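You operate a simulated robot arm through the tools that you are given. There is no shell and no other tool. Be economical: measure what you need, move in short steps, check, and stop when the job is done.

You are at the controls of a simulated two-armed robot. One attempt, no reset.

Task
Bring the green dynamo in on the red bar.
Fine: red plug into its brass socket, bar knob to R, field up till the large match lamp is dark, main on, plug back into its cup.

Only the result counts: the job must be done as asked and must still hold three seconds after the hand-in. Knocking over, shifting, dropping, spilling or breaking anything else fails it.

Robot
Two 7-joint arms with two-finger grippers on one trunk, on a base that drives. Base frame: it is fixed to the floor where the robot stands at the start and does not move with it; the origin is under the middle of the robot, x ahead of it, y to its left, z up. Lengths are in mm, angles in degrees, forces in N, time in s.
The left shoulder is at the start at [60, 123, 1020], the right one opposite. With the tool pointing down near the work surface each hand reaches from about 360 to 800 mm from the robot's upright axis, wherever it stands, measured 20 degrees to its own side. Places, roughly: bank lever [600, -1500, 1100]; black set button [700, -1000, 1300]; blue lamp button [700, -1000, 1000]; blue reset button [700, -1900, 1300]; dairy lever [500, -1600, 1300]; door knob [600, -2000, 1200]; earth knob [600, -900, 1100]; farm lever [600, -1400, 1400]; green bar knob [600, -300, 1400]; green field wheel [600, -200, 1100]; green main lever [600, -100, 1300]; green reset button [700, -300, 1200]; green-ringed brass socket's bore [500, -300, 900]; green-ringed fuse [500, -1250, 1000]; inside of the small wooden cup [500, -100, 900]; long steel bar [600, -1300, 1200]. Payload 1.47 kg a hand.
The TCP of each hand is the grasp point between the finger pads, 16 mm short of the fingertips. In the tool frame z runs along the fingers and y along their closing line. The gripper opens to 87 mm. The gripper's body begins 55 mm behind the TCP.
Orientation is told as [roll, pitch, yaw] about the base's x, y, z axes, in that order, counted from this pose: with the fingers straight down and closing along the base's y, the tool's x points along the base's -x, its y along +y and its z along -z.

Tools
- The arms move only by the tool servo_tool. It takes "left_increments", "right_increments" or both (then of equal length, played together; a hand with none holds still); each is a list of rows, each a list of 3 entries, a list of its own where there are three numbers: the shift along the base's x, y, z in mm, then the turn, a rotation vector about the base's x, y, z in degrees, then the gripper command, from -1 (fully open) to 1 (shut), values between in proportion. In form: [[[tx, ty, tz], [wx, wy, wz], fingers], ...]. A call has 1 to 10 rows; each row is the pose to reach, as a shift and turn from the pose commanded when the call began. Each row takes 0.2 s and may step no farther than 50 mm and 8.6 degrees from the row before; otherwise, or with a gripper value out of range, the whole call is refused. Where a pose cannot be reached the arm comes as near as it can. A force on the tool above 40 N (or 10 N above the force at the start of the call, whichever is more), or a blocked arm, ends the call early, and 0.2 s more pass. The fingers move at their own pace (about 153 mm/s each) and stop on an object; they squeeze with about 28 N. The grip force told is the motor's: it shows also when the fingers shut on nothing. Time passes only in rows, and 0.2 s behind the last, so rows that repeat a pose let the fingers close. It gives the time, the measured TCP pose, the force on the tool (base axes), the opening and the grip force at its end, in the units of the frame above (readings bear some noise), with the torque about the TCP (base axes, N m) and any sound that the robot's microphone picked up.
- Cameras (640 x 400 px; columns grow to the right, rows downward): "scene" is now at [99.8, -12.4, 1598.7]; the picture's right is [-0.14, -0.99, 0.00], its down [-0.51, 0.07, -0.86] and it looks along [0.85, -0.12, -0.52] (base axes); focal length 225 px, centre (320, 200). "left" rides on the left gripper at [73, -12, -90] in its tool frame; the picture's right is [0.16, 0.99, 0.00], its down [-0.72, 0.12, -0.68] and it looks along [-0.67, 0.11, 0.73] (tool axes); focal length 247 px, centre (320, 200). "right" rides on the right gripper at [73, 12, -90] in its tool frame; the picture's right is [-0.16, 0.99, 0.00], its down [-0.72, -0.12, -0.68] and it looks along [-0.67, -0.11, 0.73] (tool axes); focal length 247 px, centre (320, 200). There is no depth. A picture from a camera that has moved, and an enlarged one, comes with that camera's place and axes in the base frame and with its lens.
- grab_frame(camera): a new picture of that camera. No time passes.
- move_column(by): slides the trunk up (or, below 0, down) by that many mm; the arms and the scene camera ride with it, the base frame stays. It gives what a move gives, with no picture.
- roll_base(legs): drives the robot by 1 to 6 legs, each [ahead, left, turn to the left] in mm, mm and degrees, along the robot's own axes; the way and the turn of a leg run together, so that a leg with both is an arc; at most 1500 mm and 180 degrees a leg. The arms and the cameras ride along, it lands a little off, and it stops where it bumps. It gives what a move gives.
- aim_head(pan, tilt): turns the head with the scene camera to pan (to the left, within 120 degrees either way) and tilt (down, from -29 to 69), counted from straight ahead of the robot. It gives what a move gives.
- zoom(camera, box): a new picture of the part [left, top, right, bottom] of that camera's present view, enlarged. No time passes.
- close_job(): hands the job in; it is judged then, once.

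Go step by step. Nothing tells you exact positions but the pictures and the camera data: compare them with the known pose of the tool, close in by small moves and look again before you grip or let go. The budget is 120 turns and 108 pictures, counting those below and the enlarged ones. Unless the task says otherwise, let go and move clear before handing in, and close with one line.

The tools are called after ">>>" by a JSON object that holds its "api" and its "payload". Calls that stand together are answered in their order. servo_tool: Moves the arms, as the interface text tells. Its arguments: {"type":"object","properties":{"left_increments":{"type":"array"},"right_increments":{"type":"array"}},"required":[]} The other tools are called the same way: move_column (by) slides the trunk up or down; roll_base (legs) drives the base; aim_head (pan, tilt) turns the head that bears the scene camera; grab_frame (camera) takes a picture; zoom (camera, box) takes an enlarged picture of a part of a camera's view; close_job () hands the job in.

At the start:

```text
t: 0.0
left_tool_pos: [320.3, 39.1, 1492.3]
left_orientation: [0.0, -0.1, 0.1]
left_force: [-1.2, 0.6, 0.0]
left_moment: [-0.01, 0.03, 0.04]
left_grip_width: 87.1
left_finger_force: 0.0
right_tool_pos: [347.5, -307.9, 1469.9]
right_orientation: [0.0, -0.1, 0.0]
right_force: [-0.3, 0.0, -1.0]
right_moment: [0.01, -0.04, 0.0]
right_grip_width: 87.1
right_finger_force: 0.0
trunk travel left (down, up): [-175.0, 55.0]
robot x, y, heading: [-1.0, 1.3, -0.2]
head pan, tilt: [-8.1, 31.1]
```

scene: 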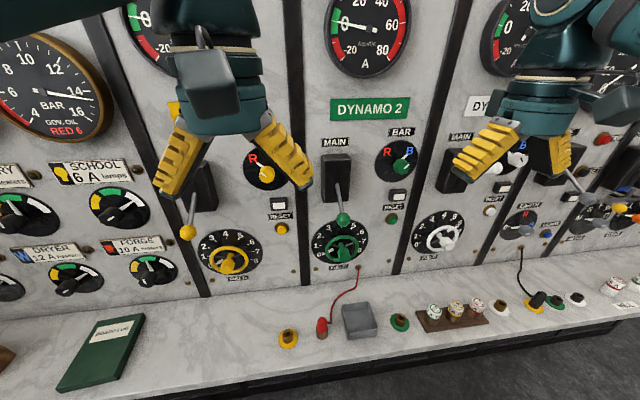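
right: 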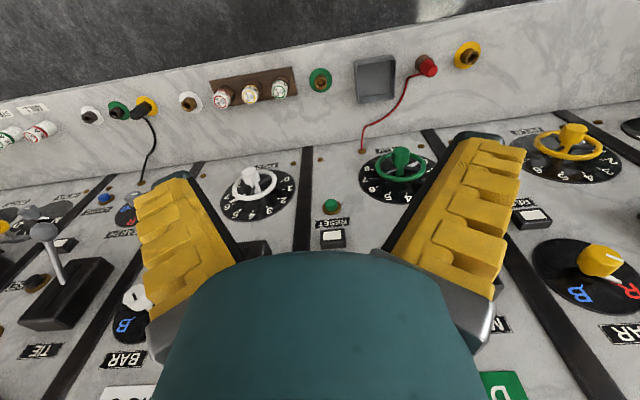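
left: 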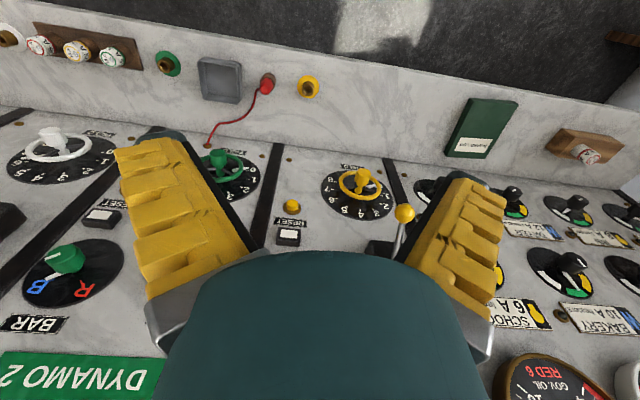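

I see a switchboard with Dynamo 2 (green) ahead, its bar knob presently toward B, and the red plug on a cord standing in a cup on the desk. I'll look around for the match lamp and details before moving.

>>> {"api": "aim_head", "payload": {"pan": -20, "tilt": 5}}

>>> {"api": "grab_frame", "payload": {"camera": "scene"}}

>>> {"api": "aim_head", "payload": {"pan": -15, "tilt": 35}}

>>> {"api": "zoom", "payload": {"camera": "scene", "box": [180, 80, 420, 380]}}

```text
t: 0.9
left_tool_pos: [320.4, 38.5, 1491.4]
left_orientation: [0.0, 0.0, 0.0]
left_force: [0.4, 0.7, -0.7]
left_moment: [0.01, -0.01, -0.04]
left_grip_width: 86.6
left_finger_force: 0.1
right_tool_pos: [347.8, -308.5, 1469.5]
right_orientation: [0.1, 0.0, -0.1]
right_force: [-1.1, -0.1, 0.9]
right_moment: [-0.01, 0.02, 0.0]
right_grip_width: 86.9
right_finger_force: 0.1
trunk travel left (down, up): [-175.0, 55.0]
robot x, y, heading: [3.1, 1.2, 0.1]
head pan, tilt: [-20.0, 5.0]
```

```text
104 pictures are left
camera scene: at [97.0, -31.2, 1640.8], right [-0.34, -0.94, 0.0], down [-0.08, 0.03, -1.0], along [0.94, -0.34, -0.09], focal length 225 px, centre (320, 200)
```

scene: 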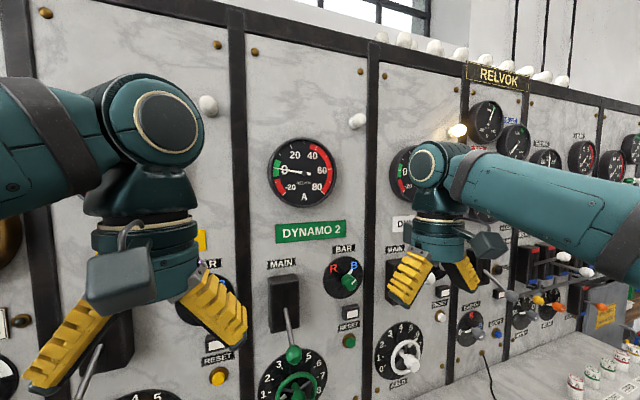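

```text
t: 1.9
left_tool_pos: [320.2, 39.0, 1491.7]
left_orientation: [0.0, 0.0, 0.1]
left_force: [-0.1, -0.1, 0.5]
left_moment: [0.03, -0.01, 0.01]
left_grip_width: 87.0
left_finger_force: 0.1
right_tool_pos: [347.6, -308.7, 1470.0]
right_orientation: [0.0, -0.1, 0.1]
right_force: [0.4, 0.3, -1.1]
right_moment: [0.0, 0.06, -0.02]
right_grip_width: 87.2
right_finger_force: 0.2
trunk travel left (down, up): [-175.0, 55.0]
robot x, y, heading: [-1.1, -2.4, -0.0]
head pan, tilt: [-15.0, 35.0]
```

```text
1.33 times, centred on (300, 230) of scene
camera zoom: at [95.7, -22.6, 1592.8], right [-0.26, -0.97, 0.0], down [-0.55, 0.15, -0.82], along [0.79, -0.21, -0.57], focal length 301 px, centre (347, 160)
```

zoom: 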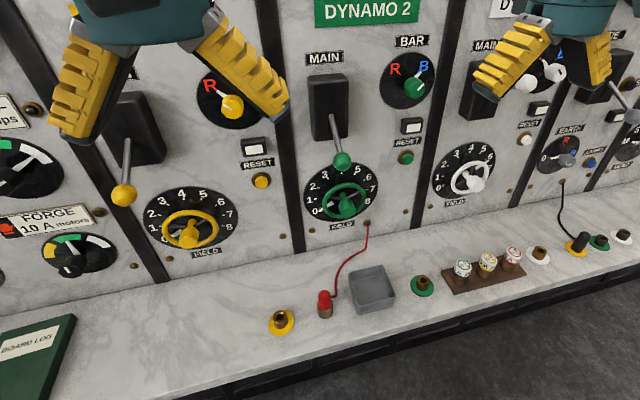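

I need to find the match lamps and see the layout in detail, so I'll look over the upper panels and to the right.

>>> {"api": "aim_head", "payload": {"pan": -45, "tilt": 5}}

>>> {"api": "grab_frame", "payload": {"camera": "scene"}}

>>> {"api": "aim_head", "payload": {"pan": 10, "tilt": 0}}

>>> {"api": "grab_frame", "payload": {"camera": "scene"}}

```text
t: 2.8
left_tool_pos: [320.0, 37.2, 1491.0]
left_orientation: [0.0, 0.0, 0.0]
left_force: [0.2, -0.4, -0.7]
left_moment: [-0.03, -0.01, -0.01]
left_grip_width: 86.9
left_finger_force: 0.1
right_tool_pos: [347.4, -307.5, 1469.9]
right_orientation: [0.0, 0.0, 0.0]
right_force: [0.6, 0.0, 1.2]
right_moment: [-0.05, -0.02, -0.01]
right_grip_width: 87.1
right_finger_force: 0.1
trunk travel left (down, up): [-175.0, 55.0]
robot x, y, heading: [-1.9, 0.2, -0.1]
head pan, tilt: [-45.0, 5.0]
```

```text
102 pictures are left
camera scene: at [75.7, -64.7, 1640.8], right [-0.71, -0.71, 0.0], down [-0.06, 0.06, -1.0], along [0.7, -0.7, -0.09], focal length 225 px, centre (320, 200)
```

scene: 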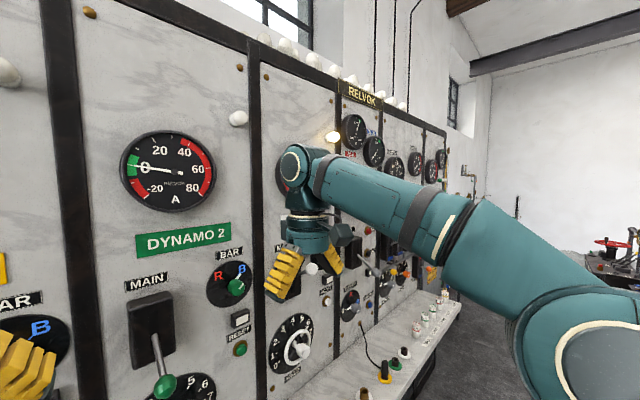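

```text
t: 4.0
left_tool_pos: [319.8, 38.2, 1492.1]
left_orientation: [0.0, 0.0, 0.0]
left_force: [0.2, 0.0, -0.3]
left_moment: [0.01, -0.01, 0.02]
left_grip_width: 87.0
left_finger_force: 0.1
right_tool_pos: [348.0, -308.2, 1470.8]
right_orientation: [0.0, 0.1, 0.1]
right_force: [0.0, -0.2, -0.3]
right_moment: [-0.03, 0.01, 0.02]
right_grip_width: 86.9
right_finger_force: 0.1
trunk travel left (down, up): [-175.0, 55.0]
robot x, y, heading: [-2.4, -0.0, 0.1]
head pan, tilt: [10.0, 0.0]
```

```text
101 pictures are left
camera scene: at [99.3, 15.8, 1648.8], right [0.17, -0.98, 0.0], down [0.0, 0.0, -1.0], along [0.98, 0.17, 0.0], focal length 225 px, centre (320, 200)
```

scene: 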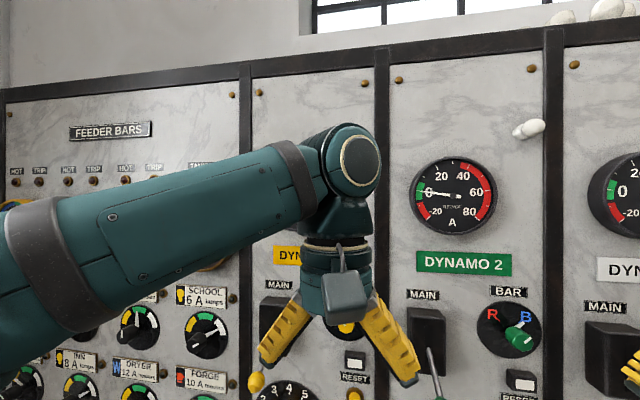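

The match lamp seems to be the bracketed globe at each dynamo panel's upper right (Dynamo 3's is lit). Next I bring the right hand down towards the plug in its cup and shift the left hand aside.

>>> {"api": "servo_tool", "payload": {"right_increments": [[[9, 20, -40], [0, 0, 0], -1], [[18, 40, -80], [0, 0, 0], -1], [[27, 60, -120], [0, 0, 0], -1], [[36, 80, -160], [0, 0, 0], -1], [[45, 100, -200], [0, 0, 0], -1], [[54, 120, -240], [0, 0, 0], -1], [[63, 140, -280], [0, 0, 0], -1], [[72, 158, -320], [0, 0, 0], -1]], "left_increments": [[[0, 20, 0], [0, 0, 0], -1], [[0, 40, 0], [0, 0, 0], -1], [[0, 60, 0], [0, 0, 0], -1], [[0, 80, 0], [0, 0, 0], -1], [[0, 100, 0], [0, 0, 0], -1], [[0, 120, 0], [0, 0, 0], -1], [[0, 140, 0], [0, 0, 0], -1], [[0, 160, 0], [0, 0, 0], -1]]}}

>>> {"api": "grab_frame", "payload": {"camera": "right"}}

>>> {"api": "aim_head", "payload": {"pan": -10, "tilt": 30}}

>>> {"api": "grab_frame", "payload": {"camera": "scene"}}

```text
t: 5.8
left_tool_pos: [322.1, 198.9, 1493.1]
left_orientation: [0.0, 0.0, 0.0]
left_force: [1.1, 0.7, -0.5]
left_moment: [-0.02, 0.04, -0.01]
left_grip_width: 87.1
left_finger_force: 0.0
right_tool_pos: [419.8, -148.8, 1150.8]
right_orientation: [0.0, 0.0, 0.1]
right_force: [0.6, 0.3, 0.1]
right_moment: [0.0, -0.04, -0.03]
right_grip_width: 87.3
right_finger_force: 0.0
trunk travel left (down, up): [-175.0, 55.0]
robot x, y, heading: [0.6, 1.7, -0.2]
head pan, tilt: [10.0, 0.0]
```

```text
100 pictures are left
camera right: at [347.7, -136.6, 1239.2], right [0.16, 0.99, 0.0], down [0.72, -0.12, 0.68], along [0.67, -0.11, -0.73], focal length 247 px, centre (320, 200)
```

right: 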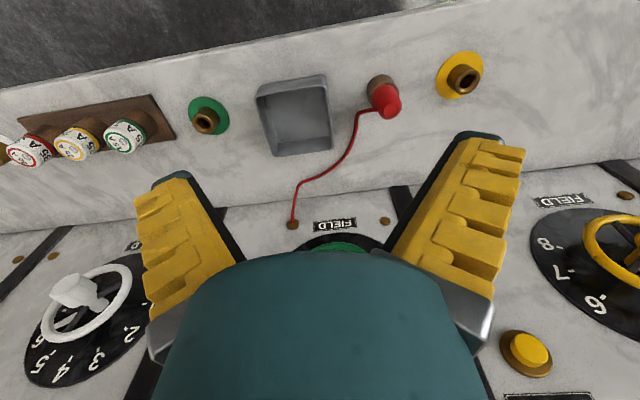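

```text
t: 6.8
left_tool_pos: [319.7, 198.3, 1493.3]
left_orientation: [-0.1, 0.0, 0.0]
left_force: [-0.3, 0.8, -1.0]
left_moment: [0.01, 0.0, -0.01]
left_grip_width: 87.3
left_finger_force: 0.0
right_tool_pos: [419.5, -150.3, 1152.1]
right_orientation: [0.0, 0.0, -0.1]
right_force: [0.7, 0.4, 0.1]
right_moment: [-0.01, -0.03, -0.03]
right_grip_width: 87.4
right_finger_force: 0.0
trunk travel left (down, up): [-175.0, 55.0]
robot x, y, heading: [-2.6, 1.1, -0.1]
head pan, tilt: [-10.0, 30.0]
```

```text
99 pictures are left
camera scene: at [99.8, -15.4, 1600.5], right [-0.17, -0.98, 0.0], down [-0.49, 0.09, -0.87], along [0.85, -0.15, -0.5], focal length 225 px, centre (320, 200)
```

scene: 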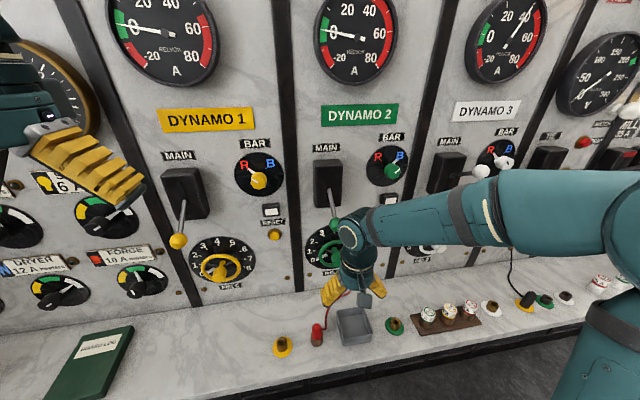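

The plug sits at roughly [480, -73, 935]. I'll hover above and look closer.

>>> {"api": "servo_tool", "payload": {"right_increments": [[[15, 19, -35], [0, 0, 0], -1], [[30, 38, -70], [0, 0, 0], -1], [[45, 57, -95], [0, 0, 0], -1], [[60, 76, -110], [0, 0, 0], -1]]}}

>>> {"api": "grab_frame", "payload": {"camera": "right"}}

>>> {"api": "zoom", "payload": {"camera": "scene", "box": [250, 260, 410, 370]}}

```text
t: 7.8
left_tool_pos: [319.6, 198.0, 1493.3]
left_orientation: [0.0, 0.0, 0.0]
left_force: [0.1, 0.1, -0.5]
left_moment: [-0.03, 0.01, -0.04]
left_grip_width: 87.0
left_finger_force: 0.1
right_tool_pos: [478.6, -74.0, 1042.5]
right_orientation: [-0.1, 0.0, -0.1]
right_force: [0.6, 0.2, 0.3]
right_moment: [-0.04, 0.02, 0.04]
right_grip_width: 87.0
right_finger_force: 0.1
trunk travel left (down, up): [-175.0, 55.0]
robot x, y, heading: [-2.7, -1.1, -0.1]
head pan, tilt: [-10.0, 30.0]
```

```text
98 pictures are left
camera right: at [406.5, -61.9, 1130.5], right [0.16, 0.99, 0.0], down [0.72, -0.12, 0.68], along [0.67, -0.11, -0.73], focal length 247 px, centre (320, 200)
```

right: 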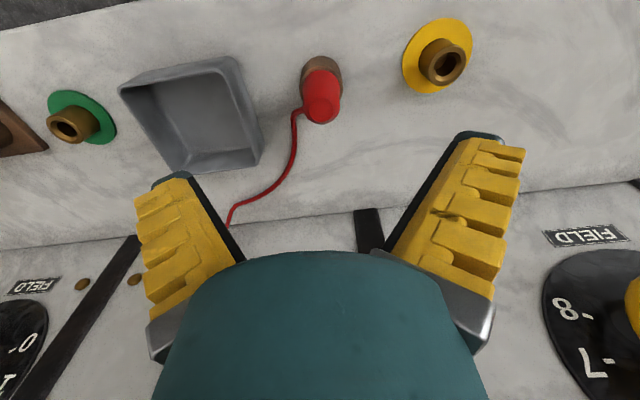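

```text
3.64 times, centred on (330, 315) of scene
camera zoom: at [100.3, -14.9, 1600.4], right [-0.17, -0.98, 0.0], down [-0.49, 0.09, -0.87], along [0.85, -0.15, -0.5], focal length 820 px, centre (284, -218)
```

zoom: 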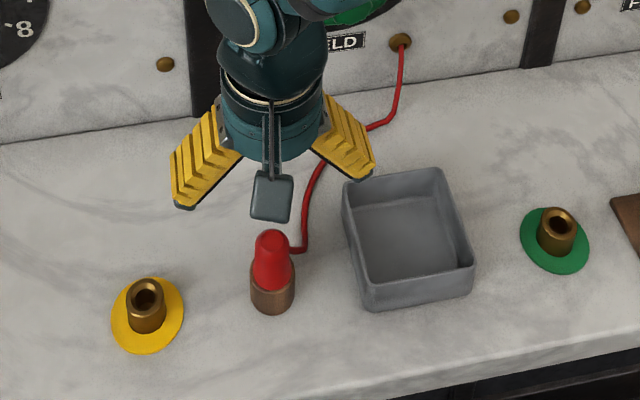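

The plug is upright at about [481, -72], top z≈952, cup rim ≈915; the green socket's bore is at about [475, -319, 914]. The cord leaves towards -y/+x, so I turn the gripper by -45° so that the fingers miss it, and look again.

>>> {"api": "servo_tool", "payload": {"right_increments": [[[0, 0, -5], [0, 0, -7.5], -1], [[0, 0, -10], [0, 0, -15], -1], [[0, 0, -15], [0, 0, -22.5], -1], [[0, 0, -20], [0, 0, -30], -1], [[1, 1, -25], [0, 0, -37.5], -1], [[2, 2, -30], [0, 0, -45], -1]]}}

>>> {"api": "grab_frame", "payload": {"camera": "right"}}

>>> {"api": "zoom", "payload": {"camera": "scene", "box": [250, 260, 410, 370]}}

```text
t: 9.2
left_tool_pos: [321.0, 197.8, 1493.3]
left_orientation: [0.1, 0.0, 0.0]
left_force: [0.5, -0.1, -0.3]
left_moment: [-0.03, 0.0, 0.02]
left_grip_width: 87.0
left_finger_force: 0.1
right_tool_pos: [482.8, -71.7, 1010.1]
right_orientation: [0.1, 0.0, -45.1]
right_force: [-0.3, 0.1, -0.4]
right_moment: [-0.01, -0.01, 0.0]
right_grip_width: 87.0
right_finger_force: 0.1
trunk travel left (down, up): [-175.0, 55.0]
robot x, y, heading: [2.1, -2.7, 0.2]
head pan, tilt: [-10.0, 30.0]
```

```text
96 pictures are left
camera right: at [439.5, -11.8, 1099.3], right [0.81, 0.58, 0.0], down [0.43, -0.59, 0.68], along [0.4, -0.55, -0.73], focal length 247 px, centre (320, 200)
```

right: 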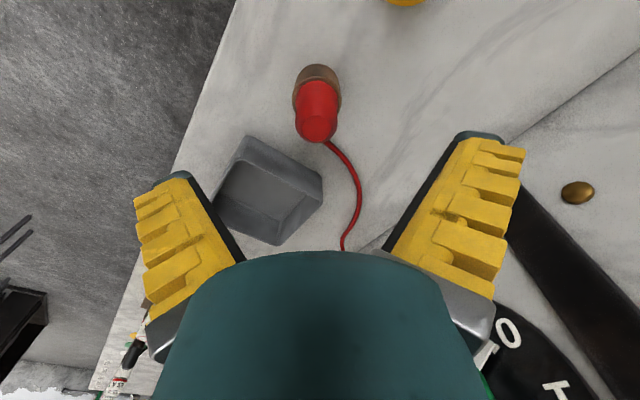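

```text
3.64 times, centred on (330, 315) of scene
camera zoom: at [99.9, -15.2, 1600.5], right [-0.17, -0.98, 0.0], down [-0.49, 0.09, -0.87], along [0.85, -0.15, -0.5], focal length 820 px, centre (284, -218)
```

zoom: 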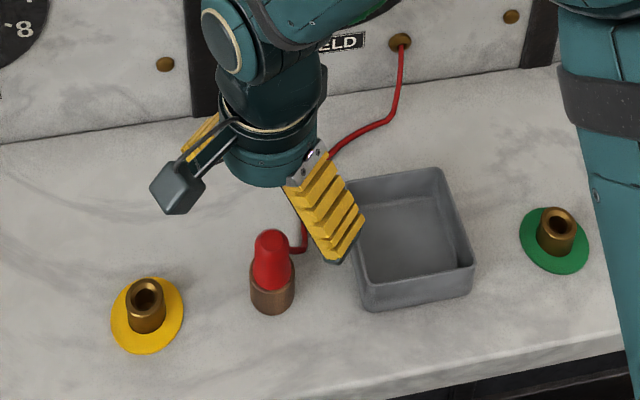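

The alignment is within 3 mm and the cord passes clear between the fingers. I narrow the opening, descend and grip.

>>> {"api": "servo_tool", "payload": {"right_increments": [[[0, 0, 0], [0, 0, 0], -0.25], [[-1, -1, -25], [0, 0, 0], -0.25], [[-2, -1, -50], [0, 0, 0], -0.25], [[-2, -1, -74], [0, 0, 0], -0.25]]}}

>>> {"api": "zoom", "payload": {"camera": "right", "box": [160, 20, 480, 220]}}

>>> {"api": "zoom", "payload": {"camera": "scene", "box": [250, 260, 410, 370]}}

```text
t: 10.2
left_tool_pos: [320.1, 197.6, 1492.8]
left_orientation: [0.0, 0.0, 0.0]
left_force: [-0.2, 0.2, 0.2]
left_moment: [0.03, 0.0, 0.01]
left_grip_width: 87.0
left_finger_force: 0.0
right_tool_pos: [480.3, -74.3, 935.5]
right_orientation: [0.1, 0.0, -44.9]
right_force: [0.2, -0.7, -0.5]
right_moment: [0.04, -0.02, 0.02]
right_grip_width: 59.5
right_finger_force: 3.5
trunk travel left (down, up): [-175.0, 55.0]
robot x, y, heading: [0.4, -1.6, -0.0]
head pan, tilt: [-10.0, 30.0]
```

```text
2.00 times, centred on (320, 120) of right
camera zoom: at [437.7, -14.7, 1024.4], right [0.81, 0.59, 0.0], down [0.43, -0.59, 0.68], along [0.4, -0.55, -0.73], focal length 494 px, centre (320, 360)
```

zoom: 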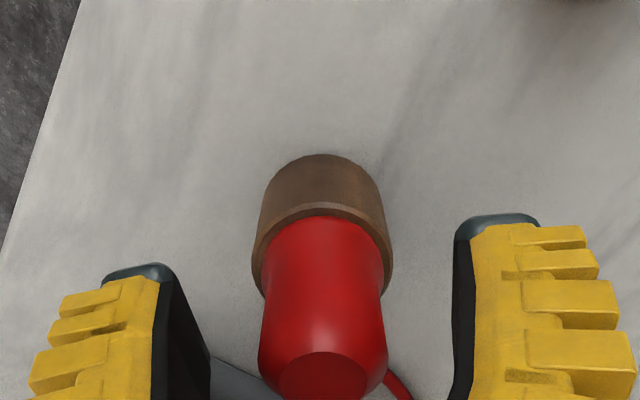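

```text
3.64 times, centred on (330, 315) of scene
camera zoom: at [100.4, -15.5, 1600.4], right [-0.17, -0.98, 0.0], down [-0.49, 0.09, -0.87], along [0.85, -0.15, -0.5], focal length 820 px, centre (284, -218)
```

zoom: 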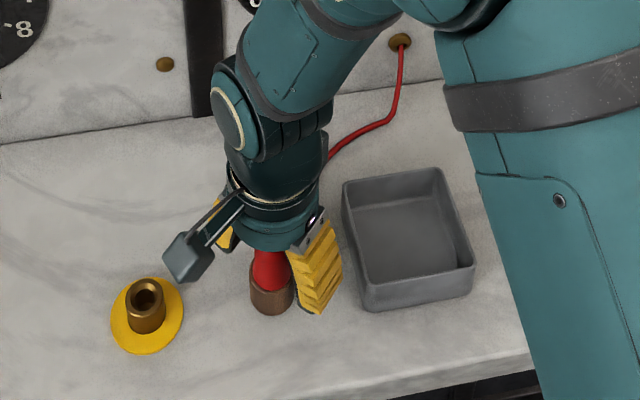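

Well centred with fingertips above the cup rim. Closing and lifting a little.

>>> {"api": "servo_tool", "payload": {"right_increments": [[[0, 0, -4], [0, 0, 0], -0.25], [[0, 0, -4], [0, 0, 0], 1], [[0, 0, -4], [0, 0, 0], 1], [[0, 0, -4], [0, 0, 0], 1], [[0, 0, 16], [0, 0, 0], 1], [[0, 0, 41], [0, 0, 0], 1], [[0, 0, 76], [0, 0, 0], 1]]}}

>>> {"api": "grab_frame", "payload": {"camera": "right"}}

>>> {"api": "zoom", "payload": {"camera": "scene", "box": [250, 230, 410, 370]}}

```text
t: 11.8
left_tool_pos: [319.0, 198.2, 1494.0]
left_orientation: [0.0, 0.0, 0.0]
left_force: [0.1, 0.9, 1.0]
left_moment: [0.02, -0.02, -0.03]
left_grip_width: 87.1
left_finger_force: 0.1
right_tool_pos: [476.6, -74.2, 1012.8]
right_orientation: [0.0, -0.1, -45.0]
right_force: [0.2, -0.3, -0.5]
right_moment: [0.0, 0.0, 0.0]
right_grip_width: 23.5
right_finger_force: 27.4
trunk travel left (down, up): [-175.0, 55.0]
robot x, y, heading: [-1.1, 1.5, 0.2]
head pan, tilt: [-10.0, 30.0]
```

```text
92 pictures are left
camera right: at [434.0, -14.1, 1101.5], right [0.81, 0.59, 0.0], down [0.43, -0.59, 0.68], along [0.4, -0.55, -0.73], focal length 247 px, centre (320, 200)
```

right: 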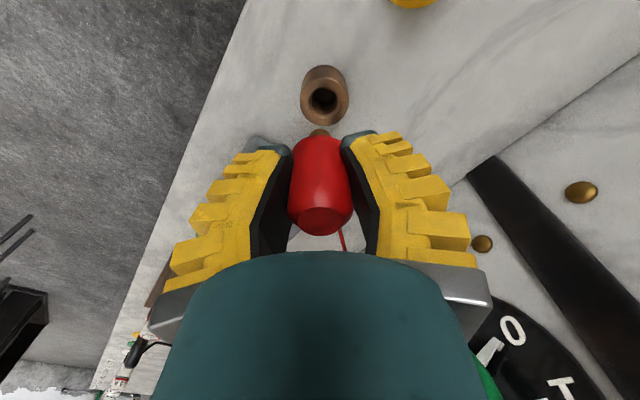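

```text
2.86 times, centred on (330, 300) of scene
camera zoom: at [98.7, -15.7, 1600.6], right [-0.17, -0.98, 0.0], down [-0.49, 0.09, -0.87], along [0.85, -0.15, -0.5], focal length 644 px, centre (291, -86)
```

zoom: 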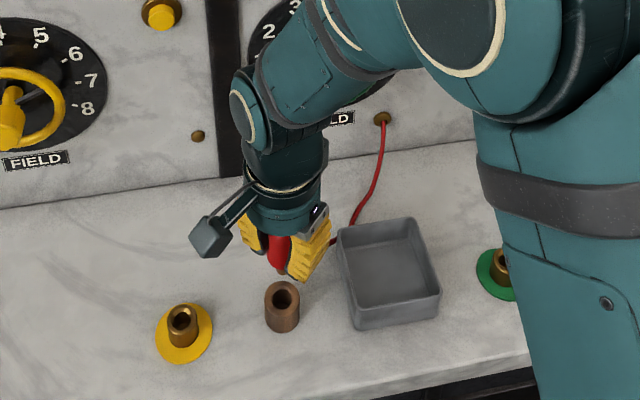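

The plug is gripped and lifted with its pin showing. Moving over the green-ringed socket at about [476, -319].

>>> {"api": "servo_tool", "payload": {"right_increments": [[[0, -40, 10], [0, 0, 0], 1], [[0, -80, 10], [0, 0, 0], 1], [[-1, -120, 10], [0, 0, 0], 1], [[-2, -160, 10], [0, 0, 0], 1], [[-3, -205, 10], [0, 0, 0], 1], [[-3, -245, 0], [0, 0, 0], 1]]}}

>>> {"api": "grab_frame", "payload": {"camera": "right"}}

>>> {"api": "zoom", "payload": {"camera": "scene", "box": [300, 230, 460, 370]}}

```text
t: 13.2
left_tool_pos: [321.2, 196.6, 1492.8]
left_orientation: [0.1, 0.0, 0.1]
left_force: [-0.3, -1.4, -0.4]
left_moment: [0.03, 0.01, 0.0]
left_grip_width: 87.0
left_finger_force: 0.1
right_tool_pos: [477.8, -320.7, 1014.4]
right_orientation: [-0.1, 0.0, -45.0]
right_force: [0.1, -0.6, -1.4]
right_moment: [-0.01, 0.01, 0.02]
right_grip_width: 22.8
right_finger_force: 28.2
trunk travel left (down, up): [-175.0, 55.0]
robot x, y, heading: [-0.2, 0.6, 0.1]
head pan, tilt: [-10.0, 30.0]
```

```text
90 pictures are left
camera right: at [435.0, -261.4, 1101.4], right [0.81, 0.59, 0.0], down [0.43, -0.59, 0.68], along [0.4, -0.55, -0.73], focal length 247 px, centre (320, 200)
```

right: 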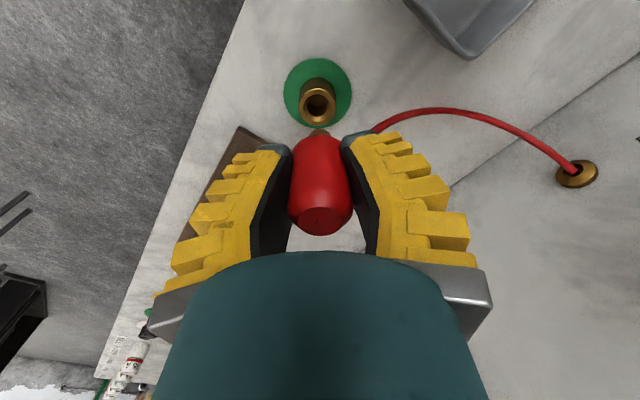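

```text
2.86 times, centred on (380, 300) of scene
camera zoom: at [100.3, -16.8, 1600.4], right [-0.17, -0.98, 0.0], down [-0.49, 0.09, -0.87], along [0.85, -0.15, -0.5], focal length 644 px, centre (149, -86)
```

zoom: 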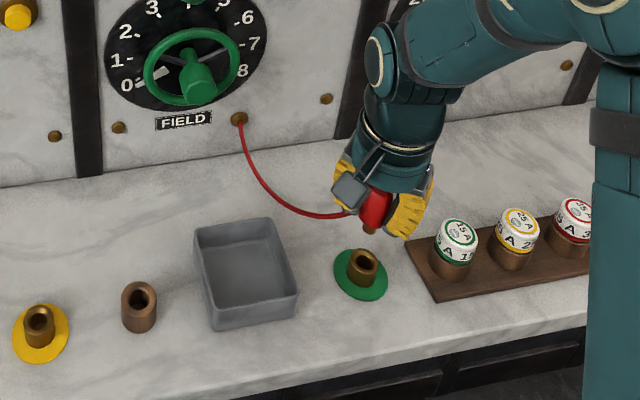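

Nearly above the bore, a few mm off. Zooming to measure.

>>> {"api": "zoom", "payload": {"camera": "right", "box": [270, 50, 370, 160]}}

>>> {"api": "zoom", "payload": {"camera": "scene", "box": [360, 265, 420, 315]}}

```text
3.64 times, centred on (320, 105) of right
camera zoom: at [435.0, -261.4, 1101.4], right [0.81, 0.59, 0.0], down [0.43, -0.59, 0.68], along [0.4, -0.55, -0.73], focal length 898 px, centre (320, 546)
```

zoom: 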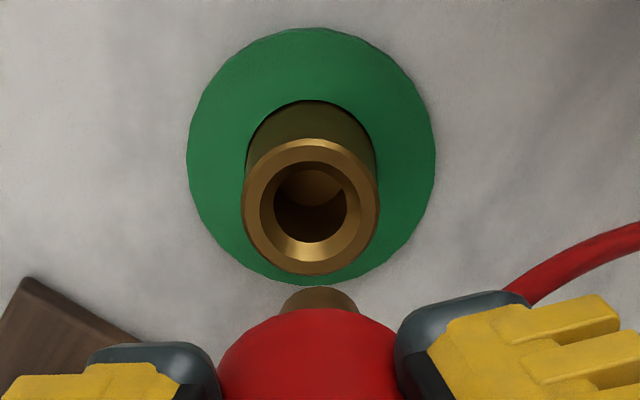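

```text
8.00 times, centred on (390, 290) of scene
camera zoom: at [100.3, -16.8, 1600.4], right [-0.17, -0.98, 0.0], down [-0.49, 0.09, -0.87], along [0.85, -0.15, -0.5], focal length 1803 px, centre (-240, -520)
```

zoom: 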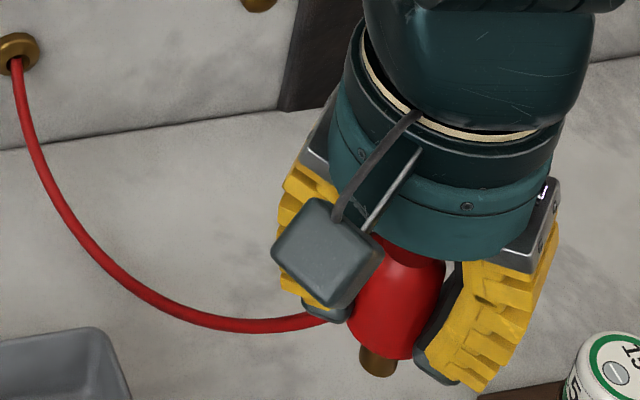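

The socket has a chamfered mouth about 18 mm wide, the pin about 12 mm. I lower until the pin is just above it, for a direct comparison.

>>> {"api": "servo_tool", "payload": {"right_increments": [[[-1.5, -1, -17], [0, 0, 0], 1], [[-1.5, -1, -34], [0, 0, 0], 1]]}}

>>> {"api": "zoom", "payload": {"camera": "right", "box": [270, 50, 370, 160]}}

>>> {"api": "zoom", "payload": {"camera": "scene", "box": [360, 265, 420, 315]}}

```text
t: 13.8
left_tool_pos: [320.7, 197.5, 1492.5]
left_orientation: [-0.1, 0.0, 0.0]
left_force: [0.2, -0.5, 0.6]
left_moment: [-0.02, -0.02, -0.02]
left_grip_width: 86.8
left_finger_force: 0.1
right_tool_pos: [476.4, -319.5, 977.7]
right_orientation: [0.0, 0.1, -44.9]
right_force: [-0.8, 0.0, -0.4]
right_moment: [0.03, -0.01, -0.01]
right_grip_width: 22.9
right_finger_force: 28.0
trunk travel left (down, up): [-175.0, 55.0]
robot x, y, heading: [1.2, -2.4, -0.0]
head pan, tilt: [-10.0, 30.0]
```

```text
3.64 times, centred on (320, 105) of right
camera zoom: at [433.0, -259.7, 1066.4], right [0.81, 0.59, 0.0], down [0.43, -0.59, 0.68], along [0.4, -0.55, -0.73], focal length 898 px, centre (320, 546)
```

zoom: 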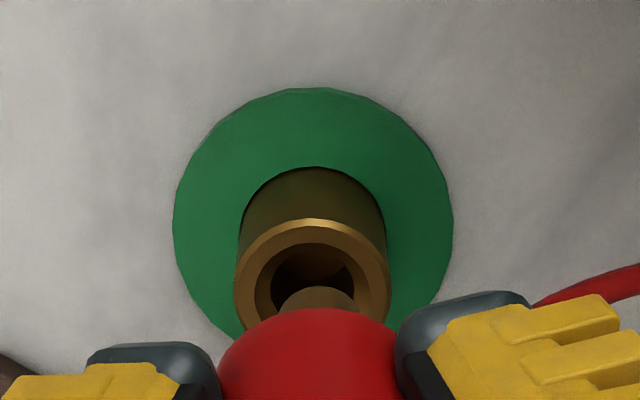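

```text
8.00 times, centred on (390, 290) of scene
camera zoom: at [100.1, -15.2, 1600.4], right [-0.17, -0.98, 0.0], down [-0.49, 0.09, -0.87], along [0.85, -0.15, -0.5], focal length 1803 px, centre (-240, -520)
```

zoom: 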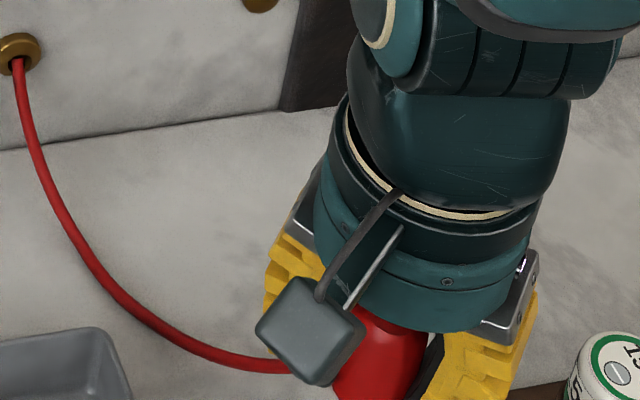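

The bore still seems a few mm ahead along the camera's view. I shift by (1,-3.5), go 10 mm lower and check.

>>> {"api": "servo_tool", "payload": {"right_increments": [[[1.1, -3.5, 0], [0, 0, 0], 1], [[1.1, -3.5, -10], [0, 0, 0], 1]]}}

>>> {"api": "zoom", "payload": {"camera": "right", "box": [270, 50, 370, 160]}}

>>> {"api": "aim_head", "payload": {"pan": -35, "tilt": 55}}

>>> {"api": "grab_frame", "payload": {"camera": "scene"}}

```text
t: 14.4
left_tool_pos: [319.7, 198.2, 1493.0]
left_orientation: [0.1, 0.0, 0.0]
left_force: [-0.4, -0.3, 0.6]
left_moment: [-0.01, 0.0, -0.05]
left_grip_width: 86.9
left_finger_force: 0.1
right_tool_pos: [475.6, -322.2, 967.0]
right_orientation: [0.0, 0.0, -45.0]
right_force: [-0.2, 0.6, -0.2]
right_moment: [-0.03, 0.02, 0.02]
right_grip_width: 22.7
right_finger_force: 28.4
trunk travel left (down, up): [-175.0, 55.0]
robot x, y, heading: [-0.1, -1.1, -0.1]
head pan, tilt: [-10.0, 30.0]
```

```text
3.64 times, centred on (320, 105) of right
camera zoom: at [432.7, -263.0, 1055.9], right [0.81, 0.59, 0.0], down [0.43, -0.59, 0.68], along [0.4, -0.55, -0.73], focal length 898 px, centre (320, 546)
```

zoom: 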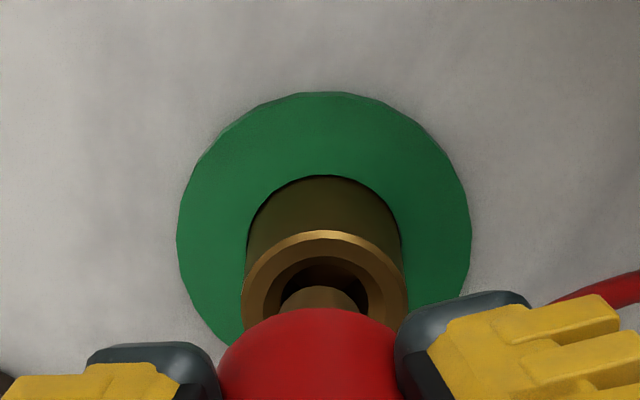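

```text
t: 15.3
left_tool_pos: [319.8, 198.2, 1494.5]
left_orientation: [0.1, -0.1, 0.0]
left_force: [0.1, 0.1, 0.1]
left_moment: [-0.02, 0.0, 0.01]
left_grip_width: 87.0
left_finger_force: 0.1
right_tool_pos: [474.9, -323.5, 966.4]
right_orientation: [0.0, -0.1, -45.0]
right_force: [1.0, -0.2, -1.0]
right_moment: [0.01, 0.02, -0.01]
right_grip_width: 22.4
right_finger_force: 28.1
trunk travel left (down, up): [-175.0, 55.0]
robot x, y, heading: [-0.9, -3.2, 0.2]
head pan, tilt: [-35.0, 55.0]
```

```text
83 pictures are left
camera scene: at [69.9, -41.1, 1564.5], right [-0.57, -0.82, 0.0], down [-0.67, 0.47, -0.57], along [0.47, -0.33, -0.82], focal length 225 px, centre (320, 200)
```

scene: 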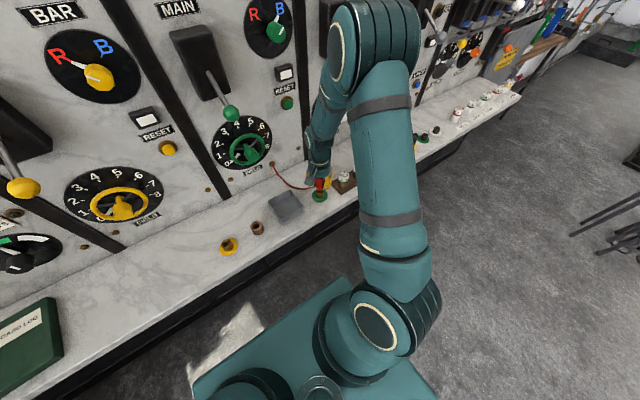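

>>> {"api": "zoom", "payload": {"camera": "scene", "box": [290, 165, 350, 205]}}

```text
10.00 times, centred on (320, 185) of scene
camera zoom: at [69.9, -41.1, 1564.5], right [-0.57, -0.82, 0.0], down [-0.67, 0.47, -0.57], along [0.47, -0.33, -0.82], focal length 2254 px, centre (320, 350)
```

zoom: 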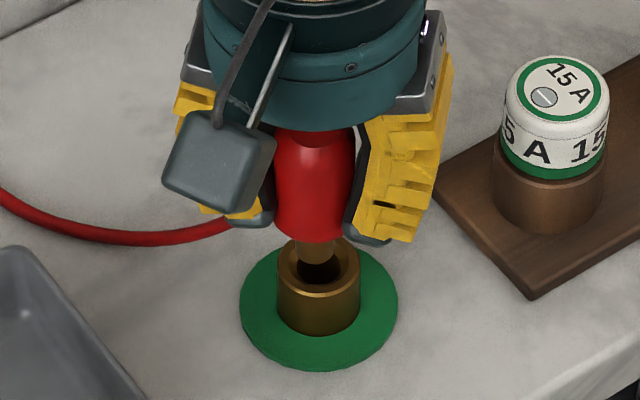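

In this view pin and bore look nearly aligned. I lower 6 mm carefully and look again from both cameras.

>>> {"api": "servo_tool", "payload": {"right_increments": [[[0, 0, -3], [0, 0, 0], 1], [[0, 0, -6], [0, 0, 0], 1]]}}

>>> {"api": "zoom", "payload": {"camera": "scene", "box": [300, 175, 340, 205]}}

>>> {"api": "zoom", "payload": {"camera": "right", "box": [270, 50, 370, 160]}}

```text
t: 15.9
left_tool_pos: [319.2, 198.2, 1493.5]
left_orientation: [0.0, 0.1, 0.1]
left_force: [-0.2, 0.5, -0.2]
left_moment: [-0.01, -0.01, 0.01]
left_grip_width: 87.1
left_finger_force: 0.1
right_tool_pos: [476.5, -323.3, 961.8]
right_orientation: [0.1, 0.0, -44.9]
right_force: [0.3, 0.0, -1.3]
right_moment: [-0.03, 0.01, -0.04]
right_grip_width: 22.5
right_finger_force: 28.2
trunk travel left (down, up): [-175.0, 55.0]
robot x, y, heading: [0.3, -1.4, 0.1]
head pan, tilt: [-35.0, 55.0]
```

```text
13.33 times, centred on (320, 190) of scene
camera zoom: at [69.8, -41.2, 1564.4], right [-0.57, -0.82, 0.0], down [-0.67, 0.47, -0.57], along [0.47, -0.33, -0.82], focal length 3006 px, centre (320, 333)
```

zoom: 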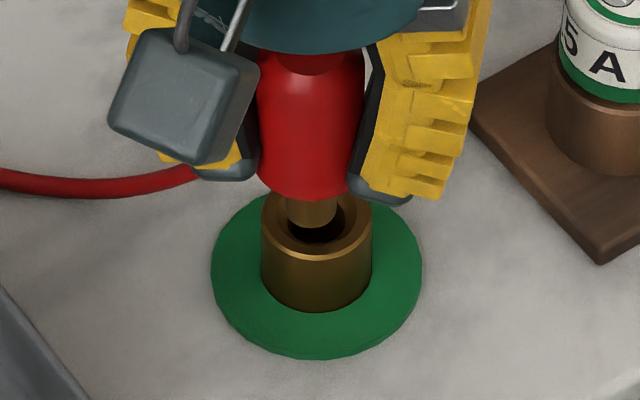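

```text
3.64 times, centred on (320, 105) of right
camera zoom: at [432.7, -263.1, 1050.6], right [0.81, 0.59, 0.0], down [0.43, -0.59, 0.68], along [0.4, -0.55, -0.73], focal length 898 px, centre (320, 546)
```

zoom: 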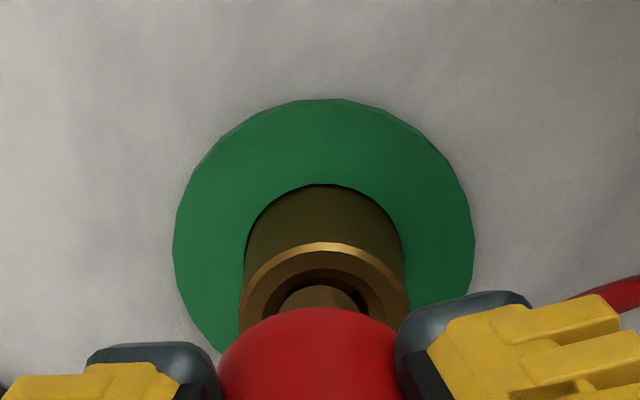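

Still well in line; a small correction and a further 6 mm.

>>> {"api": "servo_tool", "payload": {"right_increments": [[[-0.4, -0.6, -3], [0, 0, 0], 1], [[-0.4, -0.6, -6], [0, 0, 0], 1]]}}

>>> {"api": "zoom", "payload": {"camera": "scene", "box": [300, 175, 340, 205]}}

```text
t: 16.5
left_tool_pos: [320.2, 197.7, 1494.3]
left_orientation: [0.0, 0.1, 0.1]
left_force: [0.8, -0.3, -0.6]
left_moment: [-0.01, -0.01, 0.0]
left_grip_width: 86.9
left_finger_force: 0.1
right_tool_pos: [475.8, -324.0, 955.9]
right_orientation: [0.0, 0.0, -45.0]
right_force: [-1.0, 0.5, -0.5]
right_moment: [0.02, -0.01, 0.01]
right_grip_width: 22.4
right_finger_force: 27.8
trunk travel left (down, up): [-175.0, 55.0]
robot x, y, heading: [1.9, 2.4, 0.1]
head pan, tilt: [-35.0, 55.0]
```

```text
13.33 times, centred on (320, 190) of scene
camera zoom: at [69.8, -41.2, 1564.4], right [-0.57, -0.82, 0.0], down [-0.67, 0.47, -0.57], along [0.47, -0.33, -0.82], focal length 3006 px, centre (320, 333)
```

zoom: 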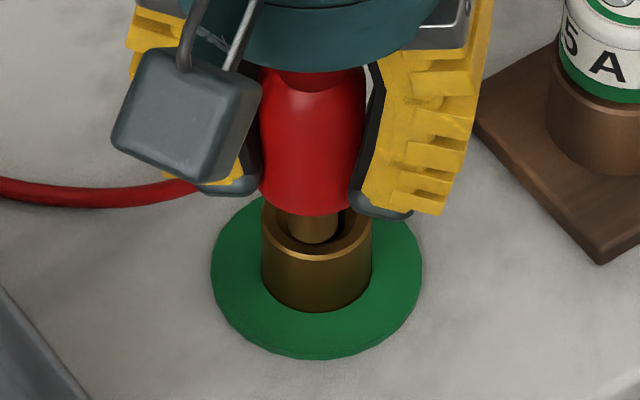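

>>> {"api": "servo_tool", "payload": {"right_increments": [[[1, -1.4, -2], [0, 0, 0], 1], [[1, -1.4, -5], [0, 0, 0], 1]]}}

>>> {"api": "zoom", "payload": {"camera": "scene", "box": [305, 180, 335, 200]}}

>>> {"api": "zoom", "payload": {"camera": "right", "box": [270, 50, 370, 160]}}

```text
t: 17.1
left_tool_pos: [320.4, 198.4, 1493.1]
left_orientation: [0.0, 0.0, -0.1]
left_force: [-0.3, 0.4, 0.3]
left_moment: [0.01, -0.02, 0.04]
left_grip_width: 87.0
left_finger_force: 0.0
right_tool_pos: [477.3, -325.4, 950.7]
right_orientation: [0.0, 0.0, -45.0]
right_force: [1.0, 0.3, 0.1]
right_moment: [-0.02, -0.01, 0.01]
right_grip_width: 22.4
right_finger_force: 28.0
trunk travel left (down, up): [-175.0, 55.0]
robot x, y, heading: [0.1, 1.5, -0.0]
head pan, tilt: [-35.0, 55.0]
```

```text
16.00 times, centred on (320, 190) of scene
camera zoom: at [69.9, -41.2, 1564.4], right [-0.57, -0.82, 0.0], down [-0.67, 0.47, -0.57], along [0.47, -0.33, -0.82], focal length 3607 px, centre (320, 360)
```

zoom: 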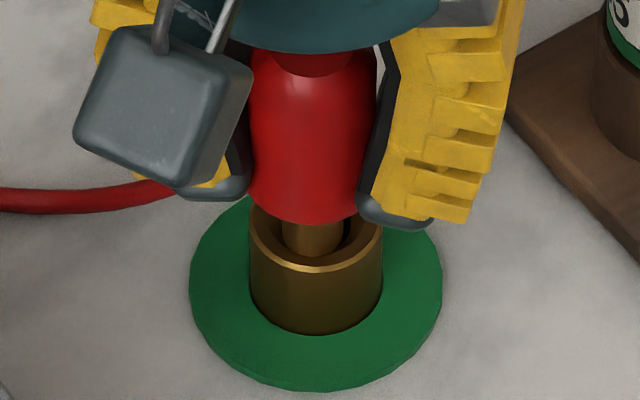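

```text
3.64 times, centred on (320, 105) of right
camera zoom: at [433.9, -264.8, 1039.5], right [0.81, 0.59, 0.0], down [0.43, -0.59, 0.68], along [0.4, -0.55, -0.73], focal length 898 px, centre (320, 546)
```

zoom: 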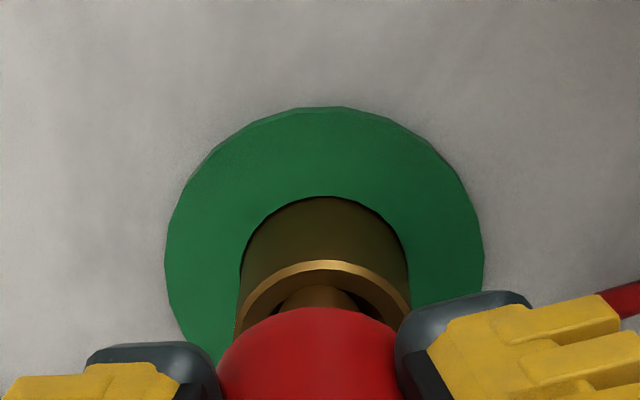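

No contact force and the pin tip appears inside the mouth. I continue down in small steps.

>>> {"api": "servo_tool", "payload": {"right_increments": [[[0, 0, -2], [0, 0, 0], 1], [[0, 0, -4], [0, 0, 0], 1], [[0, 0, -6], [0, 0, 0], 1], [[0, 0, -8], [0, 0, 0], 1]]}}

>>> {"api": "zoom", "payload": {"camera": "scene", "box": [305, 180, 335, 200]}}

```text
t: 18.1
left_tool_pos: [319.8, 197.5, 1493.3]
left_orientation: [0.0, 0.0, -0.1]
left_force: [0.8, -0.4, 0.2]
left_moment: [0.01, -0.03, -0.01]
left_grip_width: 87.0
left_finger_force: 0.0
right_tool_pos: [477.9, -324.5, 942.4]
right_orientation: [0.1, -0.1, -45.0]
right_force: [6.8, -7.8, 19.8]
right_moment: [-0.17, -0.16, 0.02]
right_grip_width: 24.2
right_finger_force: 27.7
trunk travel left (down, up): [-175.0, 55.0]
robot x, y, heading: [-2.0, -0.2, -0.2]
head pan, tilt: [-35.0, 55.0]
```

```text
16.00 times, centred on (320, 190) of scene
camera zoom: at [69.1, -41.2, 1564.5], right [-0.57, -0.82, 0.0], down [-0.67, 0.47, -0.57], along [0.47, -0.33, -0.82], focal length 3607 px, centre (320, 360)
```

zoom: 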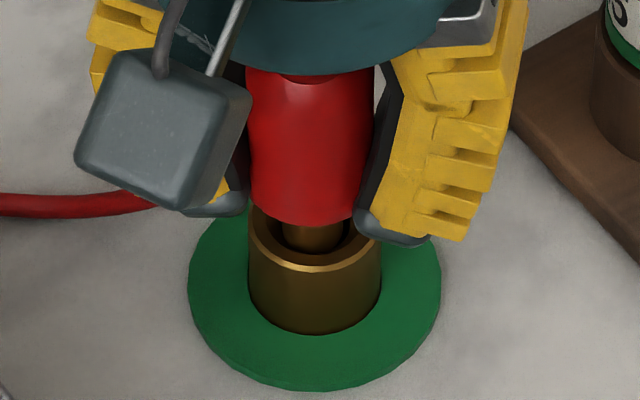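

The chamfer pushes the plug towards (+x,-y), so the bore lies that way. I back up 5 mm, shift 3 mm that way and try again.

>>> {"api": "servo_tool", "payload": {"right_increments": [[[0, 0, 5], [0, 0, 0], 1], [[2.1, -2.4, 5], [0, 0, 0], 1], [[2.1, -2.4, 2], [0, 0, 0], 1], [[2.1, -2.4, 0], [0, 0, 0], 1]]}}

>>> {"api": "zoom", "payload": {"camera": "scene", "box": [305, 180, 335, 200]}}

```text
t: 19.1
left_tool_pos: [319.0, 197.1, 1494.8]
left_orientation: [0.1, 0.1, 0.0]
left_force: [-0.2, -0.3, 0.1]
left_moment: [-0.01, 0.03, -0.04]
left_grip_width: 86.7
left_finger_force: 0.1
right_tool_pos: [478.0, -328.0, 941.9]
right_orientation: [0.0, 0.0, -45.0]
right_force: [0.7, -0.6, -0.1]
right_moment: [0.0, 0.01, -0.02]
right_grip_width: 23.2
right_finger_force: 28.4
trunk travel left (down, up): [-175.0, 55.0]
robot x, y, heading: [-4.0, -0.4, 0.2]
head pan, tilt: [-35.0, 55.0]
```

```text
16.00 times, centred on (320, 190) of scene
camera zoom: at [69.6, -41.2, 1564.4], right [-0.57, -0.82, 0.0], down [-0.67, 0.47, -0.57], along [0.47, -0.33, -0.82], focal length 3607 px, centre (320, 360)
```

zoom: 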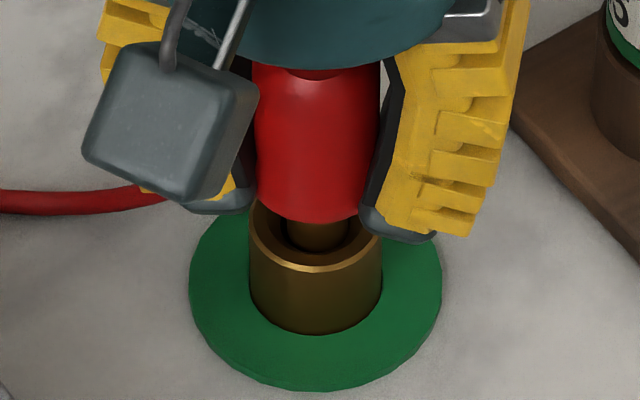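

No contact now; continuing down.

>>> {"api": "servo_tool", "payload": {"right_increments": [[[0, 0, -2], [0, 0, 0], 1], [[0, 0, -4], [0, 0, 0], 1], [[0, 0, -6], [0, 0, 0], 1], [[0, 0, -8], [0, 0, 0], 1]]}}

>>> {"api": "zoom", "payload": {"camera": "scene", "box": [305, 180, 335, 200]}}

```text
t: 20.1
left_tool_pos: [320.1, 197.6, 1492.5]
left_orientation: [0.1, -0.1, 0.0]
left_force: [0.8, -0.6, -0.8]
left_moment: [0.01, -0.02, 0.0]
left_grip_width: 87.3
left_finger_force: 0.0
right_tool_pos: [478.4, -329.0, 934.2]
right_orientation: [-0.1, -0.1, -45.1]
right_force: [0.3, 0.4, -0.8]
right_moment: [-0.01, 0.0, -0.02]
right_grip_width: 22.9
right_finger_force: 28.4
trunk travel left (down, up): [-175.0, 55.0]
robot x, y, heading: [-1.2, -1.8, -0.1]
head pan, tilt: [-35.0, 55.0]
```

```text
16.00 times, centred on (320, 190) of scene
camera zoom: at [69.8, -41.2, 1564.4], right [-0.57, -0.82, 0.0], down [-0.67, 0.47, -0.57], along [0.47, -0.33, -0.82], focal length 3607 px, centre (320, 360)
```

zoom: 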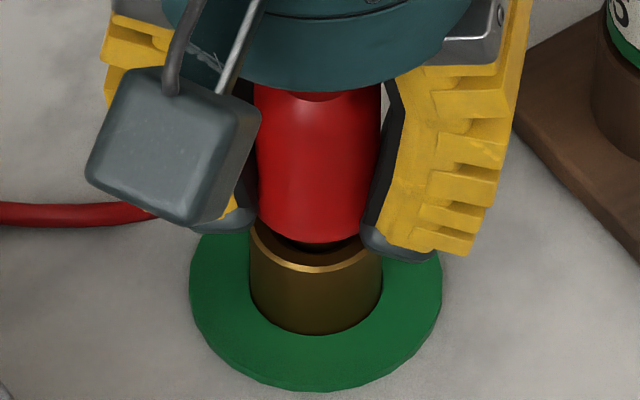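

The pin is in the bore. Continuing to seat it.

>>> {"api": "servo_tool", "payload": {"right_increments": [[[0, 0, -2], [0, 0, 0], 1], [[0, 0, -4], [0, 0, 0], 1], [[0, 0, -6], [0, 0, 0], 1], [[0, 0, -8], [0, 0, 0], 1], [[0, 0, -10], [0, 0, 0], 1]]}}

>>> {"api": "zoom", "payload": {"camera": "scene", "box": [305, 180, 335, 200]}}

```text
t: 21.3
left_tool_pos: [320.1, 197.8, 1492.7]
left_orientation: [0.0, 0.1, 0.0]
left_force: [-0.4, -0.6, 0.2]
left_moment: [0.0, -0.04, -0.03]
left_grip_width: 87.1
left_finger_force: 0.0
right_tool_pos: [479.0, -328.4, 924.7]
right_orientation: [0.1, -0.1, -45.0]
right_force: [0.5, 0.1, -0.9]
right_moment: [-0.02, 0.02, -0.03]
right_grip_width: 22.8
right_finger_force: 27.9
trunk travel left (down, up): [-175.0, 55.0]
robot x, y, heading: [3.9, 2.6, 0.2]
head pan, tilt: [-35.0, 55.0]
```

```text
16.00 times, centred on (320, 190) of scene
camera zoom: at [69.9, -41.2, 1564.4], right [-0.57, -0.82, 0.0], down [-0.67, 0.47, -0.57], along [0.47, -0.33, -0.82], focal length 3607 px, centre (320, 360)
```

zoom: 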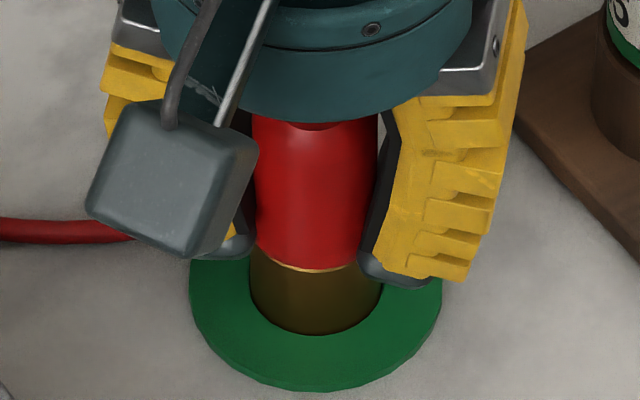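

Nearly flush; pressing gently until it bottoms out.

>>> {"api": "servo_tool", "payload": {"right_increments": [[[0, 0, -1.5], [0, 0, 0], 1], [[0, 0, -3], [0, 0, 0], 1], [[0, 0, -4.5], [0, 0, 0], 1]]}}

>>> {"api": "zoom", "payload": {"camera": "scene", "box": [305, 180, 335, 200]}}

```text
t: 22.1
left_tool_pos: [319.0, 198.4, 1493.8]
left_orientation: [0.0, -0.1, 0.1]
left_force: [-0.1, 0.2, -0.3]
left_moment: [-0.01, 0.03, -0.02]
left_grip_width: 86.9
left_finger_force: 0.1
right_tool_pos: [479.6, -326.8, 921.5]
right_orientation: [0.2, -0.2, -45.0]
right_force: [-1.2, -1.4, 21.5]
right_moment: [0.0, 0.02, 0.02]
right_grip_width: 23.4
right_finger_force: 28.0
trunk travel left (down, up): [-175.0, 55.0]
robot x, y, heading: [3.5, -1.8, 0.1]
head pan, tilt: [-35.0, 55.0]
```

```text
16.00 times, centred on (320, 190) of scene
camera zoom: at [68.3, -40.4, 1564.7], right [-0.57, -0.82, 0.0], down [-0.67, 0.47, -0.57], along [0.47, -0.33, -0.82], focal length 3607 px, centre (320, 360)
```

zoom: 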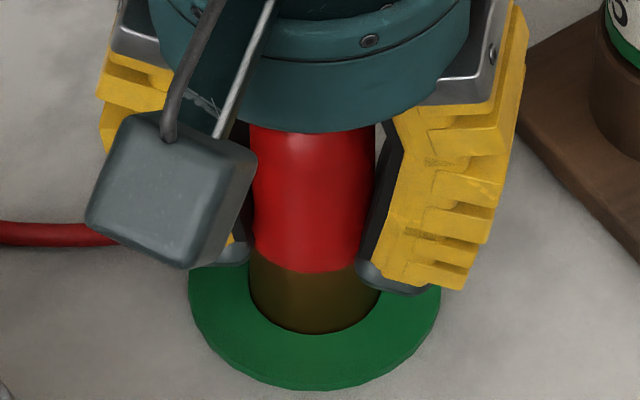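

Seated with 20 N of contact. Releasing with a modest opening, rising, and checking the match lamp.

>>> {"api": "servo_tool", "payload": {"right_increments": [[[0, 0, 3], [0, 0, 0], 1], [[0, 0, 3], [0, 0, 0], -0.25], [[0, 0, 3], [0, 0, 0], -0.25], [[0, 0, 40], [0, 0, 0], -0.25], [[0, 0, 85], [0, 0, 0], -0.25], [[0, 0, 130], [0, 0, 0], -0.25], [[-40, 0, 150], [0, 0, 0], -0.25]]}}

>>> {"api": "aim_head", "payload": {"pan": -15, "tilt": 25}}

>>> {"api": "grab_frame", "payload": {"camera": "scene"}}

```text
t: 23.7
left_tool_pos: [317.0, 196.8, 1494.8]
left_orientation: [0.0, -0.2, 0.0]
left_force: [-1.1, 0.5, 0.5]
left_moment: [0.03, -0.05, 0.0]
left_grip_width: 87.1
left_finger_force: 0.0
right_tool_pos: [436.6, -327.4, 1070.2]
right_orientation: [0.1, 0.0, -45.0]
right_force: [-0.8, -0.4, 0.0]
right_moment: [0.0, -0.03, -0.02]
right_grip_width: 59.2
right_finger_force: 3.3
trunk travel left (down, up): [-175.0, 55.0]
robot x, y, heading: [2.9, 3.4, -0.2]
head pan, tilt: [-35.0, 55.0]
```

```text
t: 24.6
left_tool_pos: [319.4, 197.3, 1494.4]
left_orientation: [0.0, 0.1, 0.0]
left_force: [-0.1, -0.6, -0.7]
left_moment: [-0.02, 0.0, -0.02]
left_grip_width: 87.1
left_finger_force: 0.1
right_tool_pos: [439.8, -326.8, 1068.8]
right_orientation: [0.0, 0.0, -45.0]
right_force: [-1.0, 0.3, 0.4]
right_moment: [-0.03, 0.0, 0.0]
right_grip_width: 59.1
right_finger_force: 3.7
trunk travel left (down, up): [-175.0, 55.0]
robot x, y, heading: [1.5, 1.5, 0.0]
head pan, tilt: [-15.0, 25.0]
```

```text
71 pictures are left
camera scene: at [99.5, -23.7, 1608.4], right [-0.26, -0.97, 0.0], down [-0.41, 0.11, -0.91], along [0.88, -0.23, -0.42], focal length 225 px, centre (320, 200)
```

scene: 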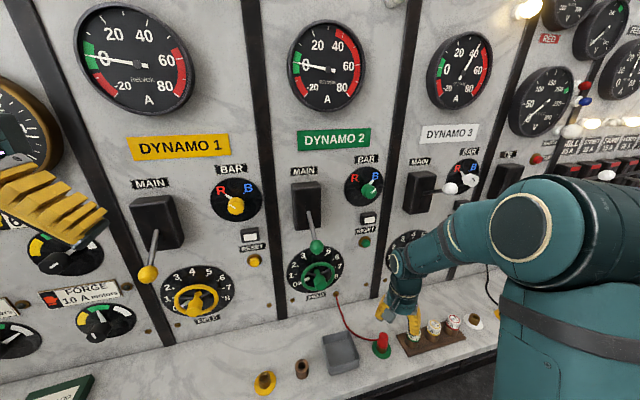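

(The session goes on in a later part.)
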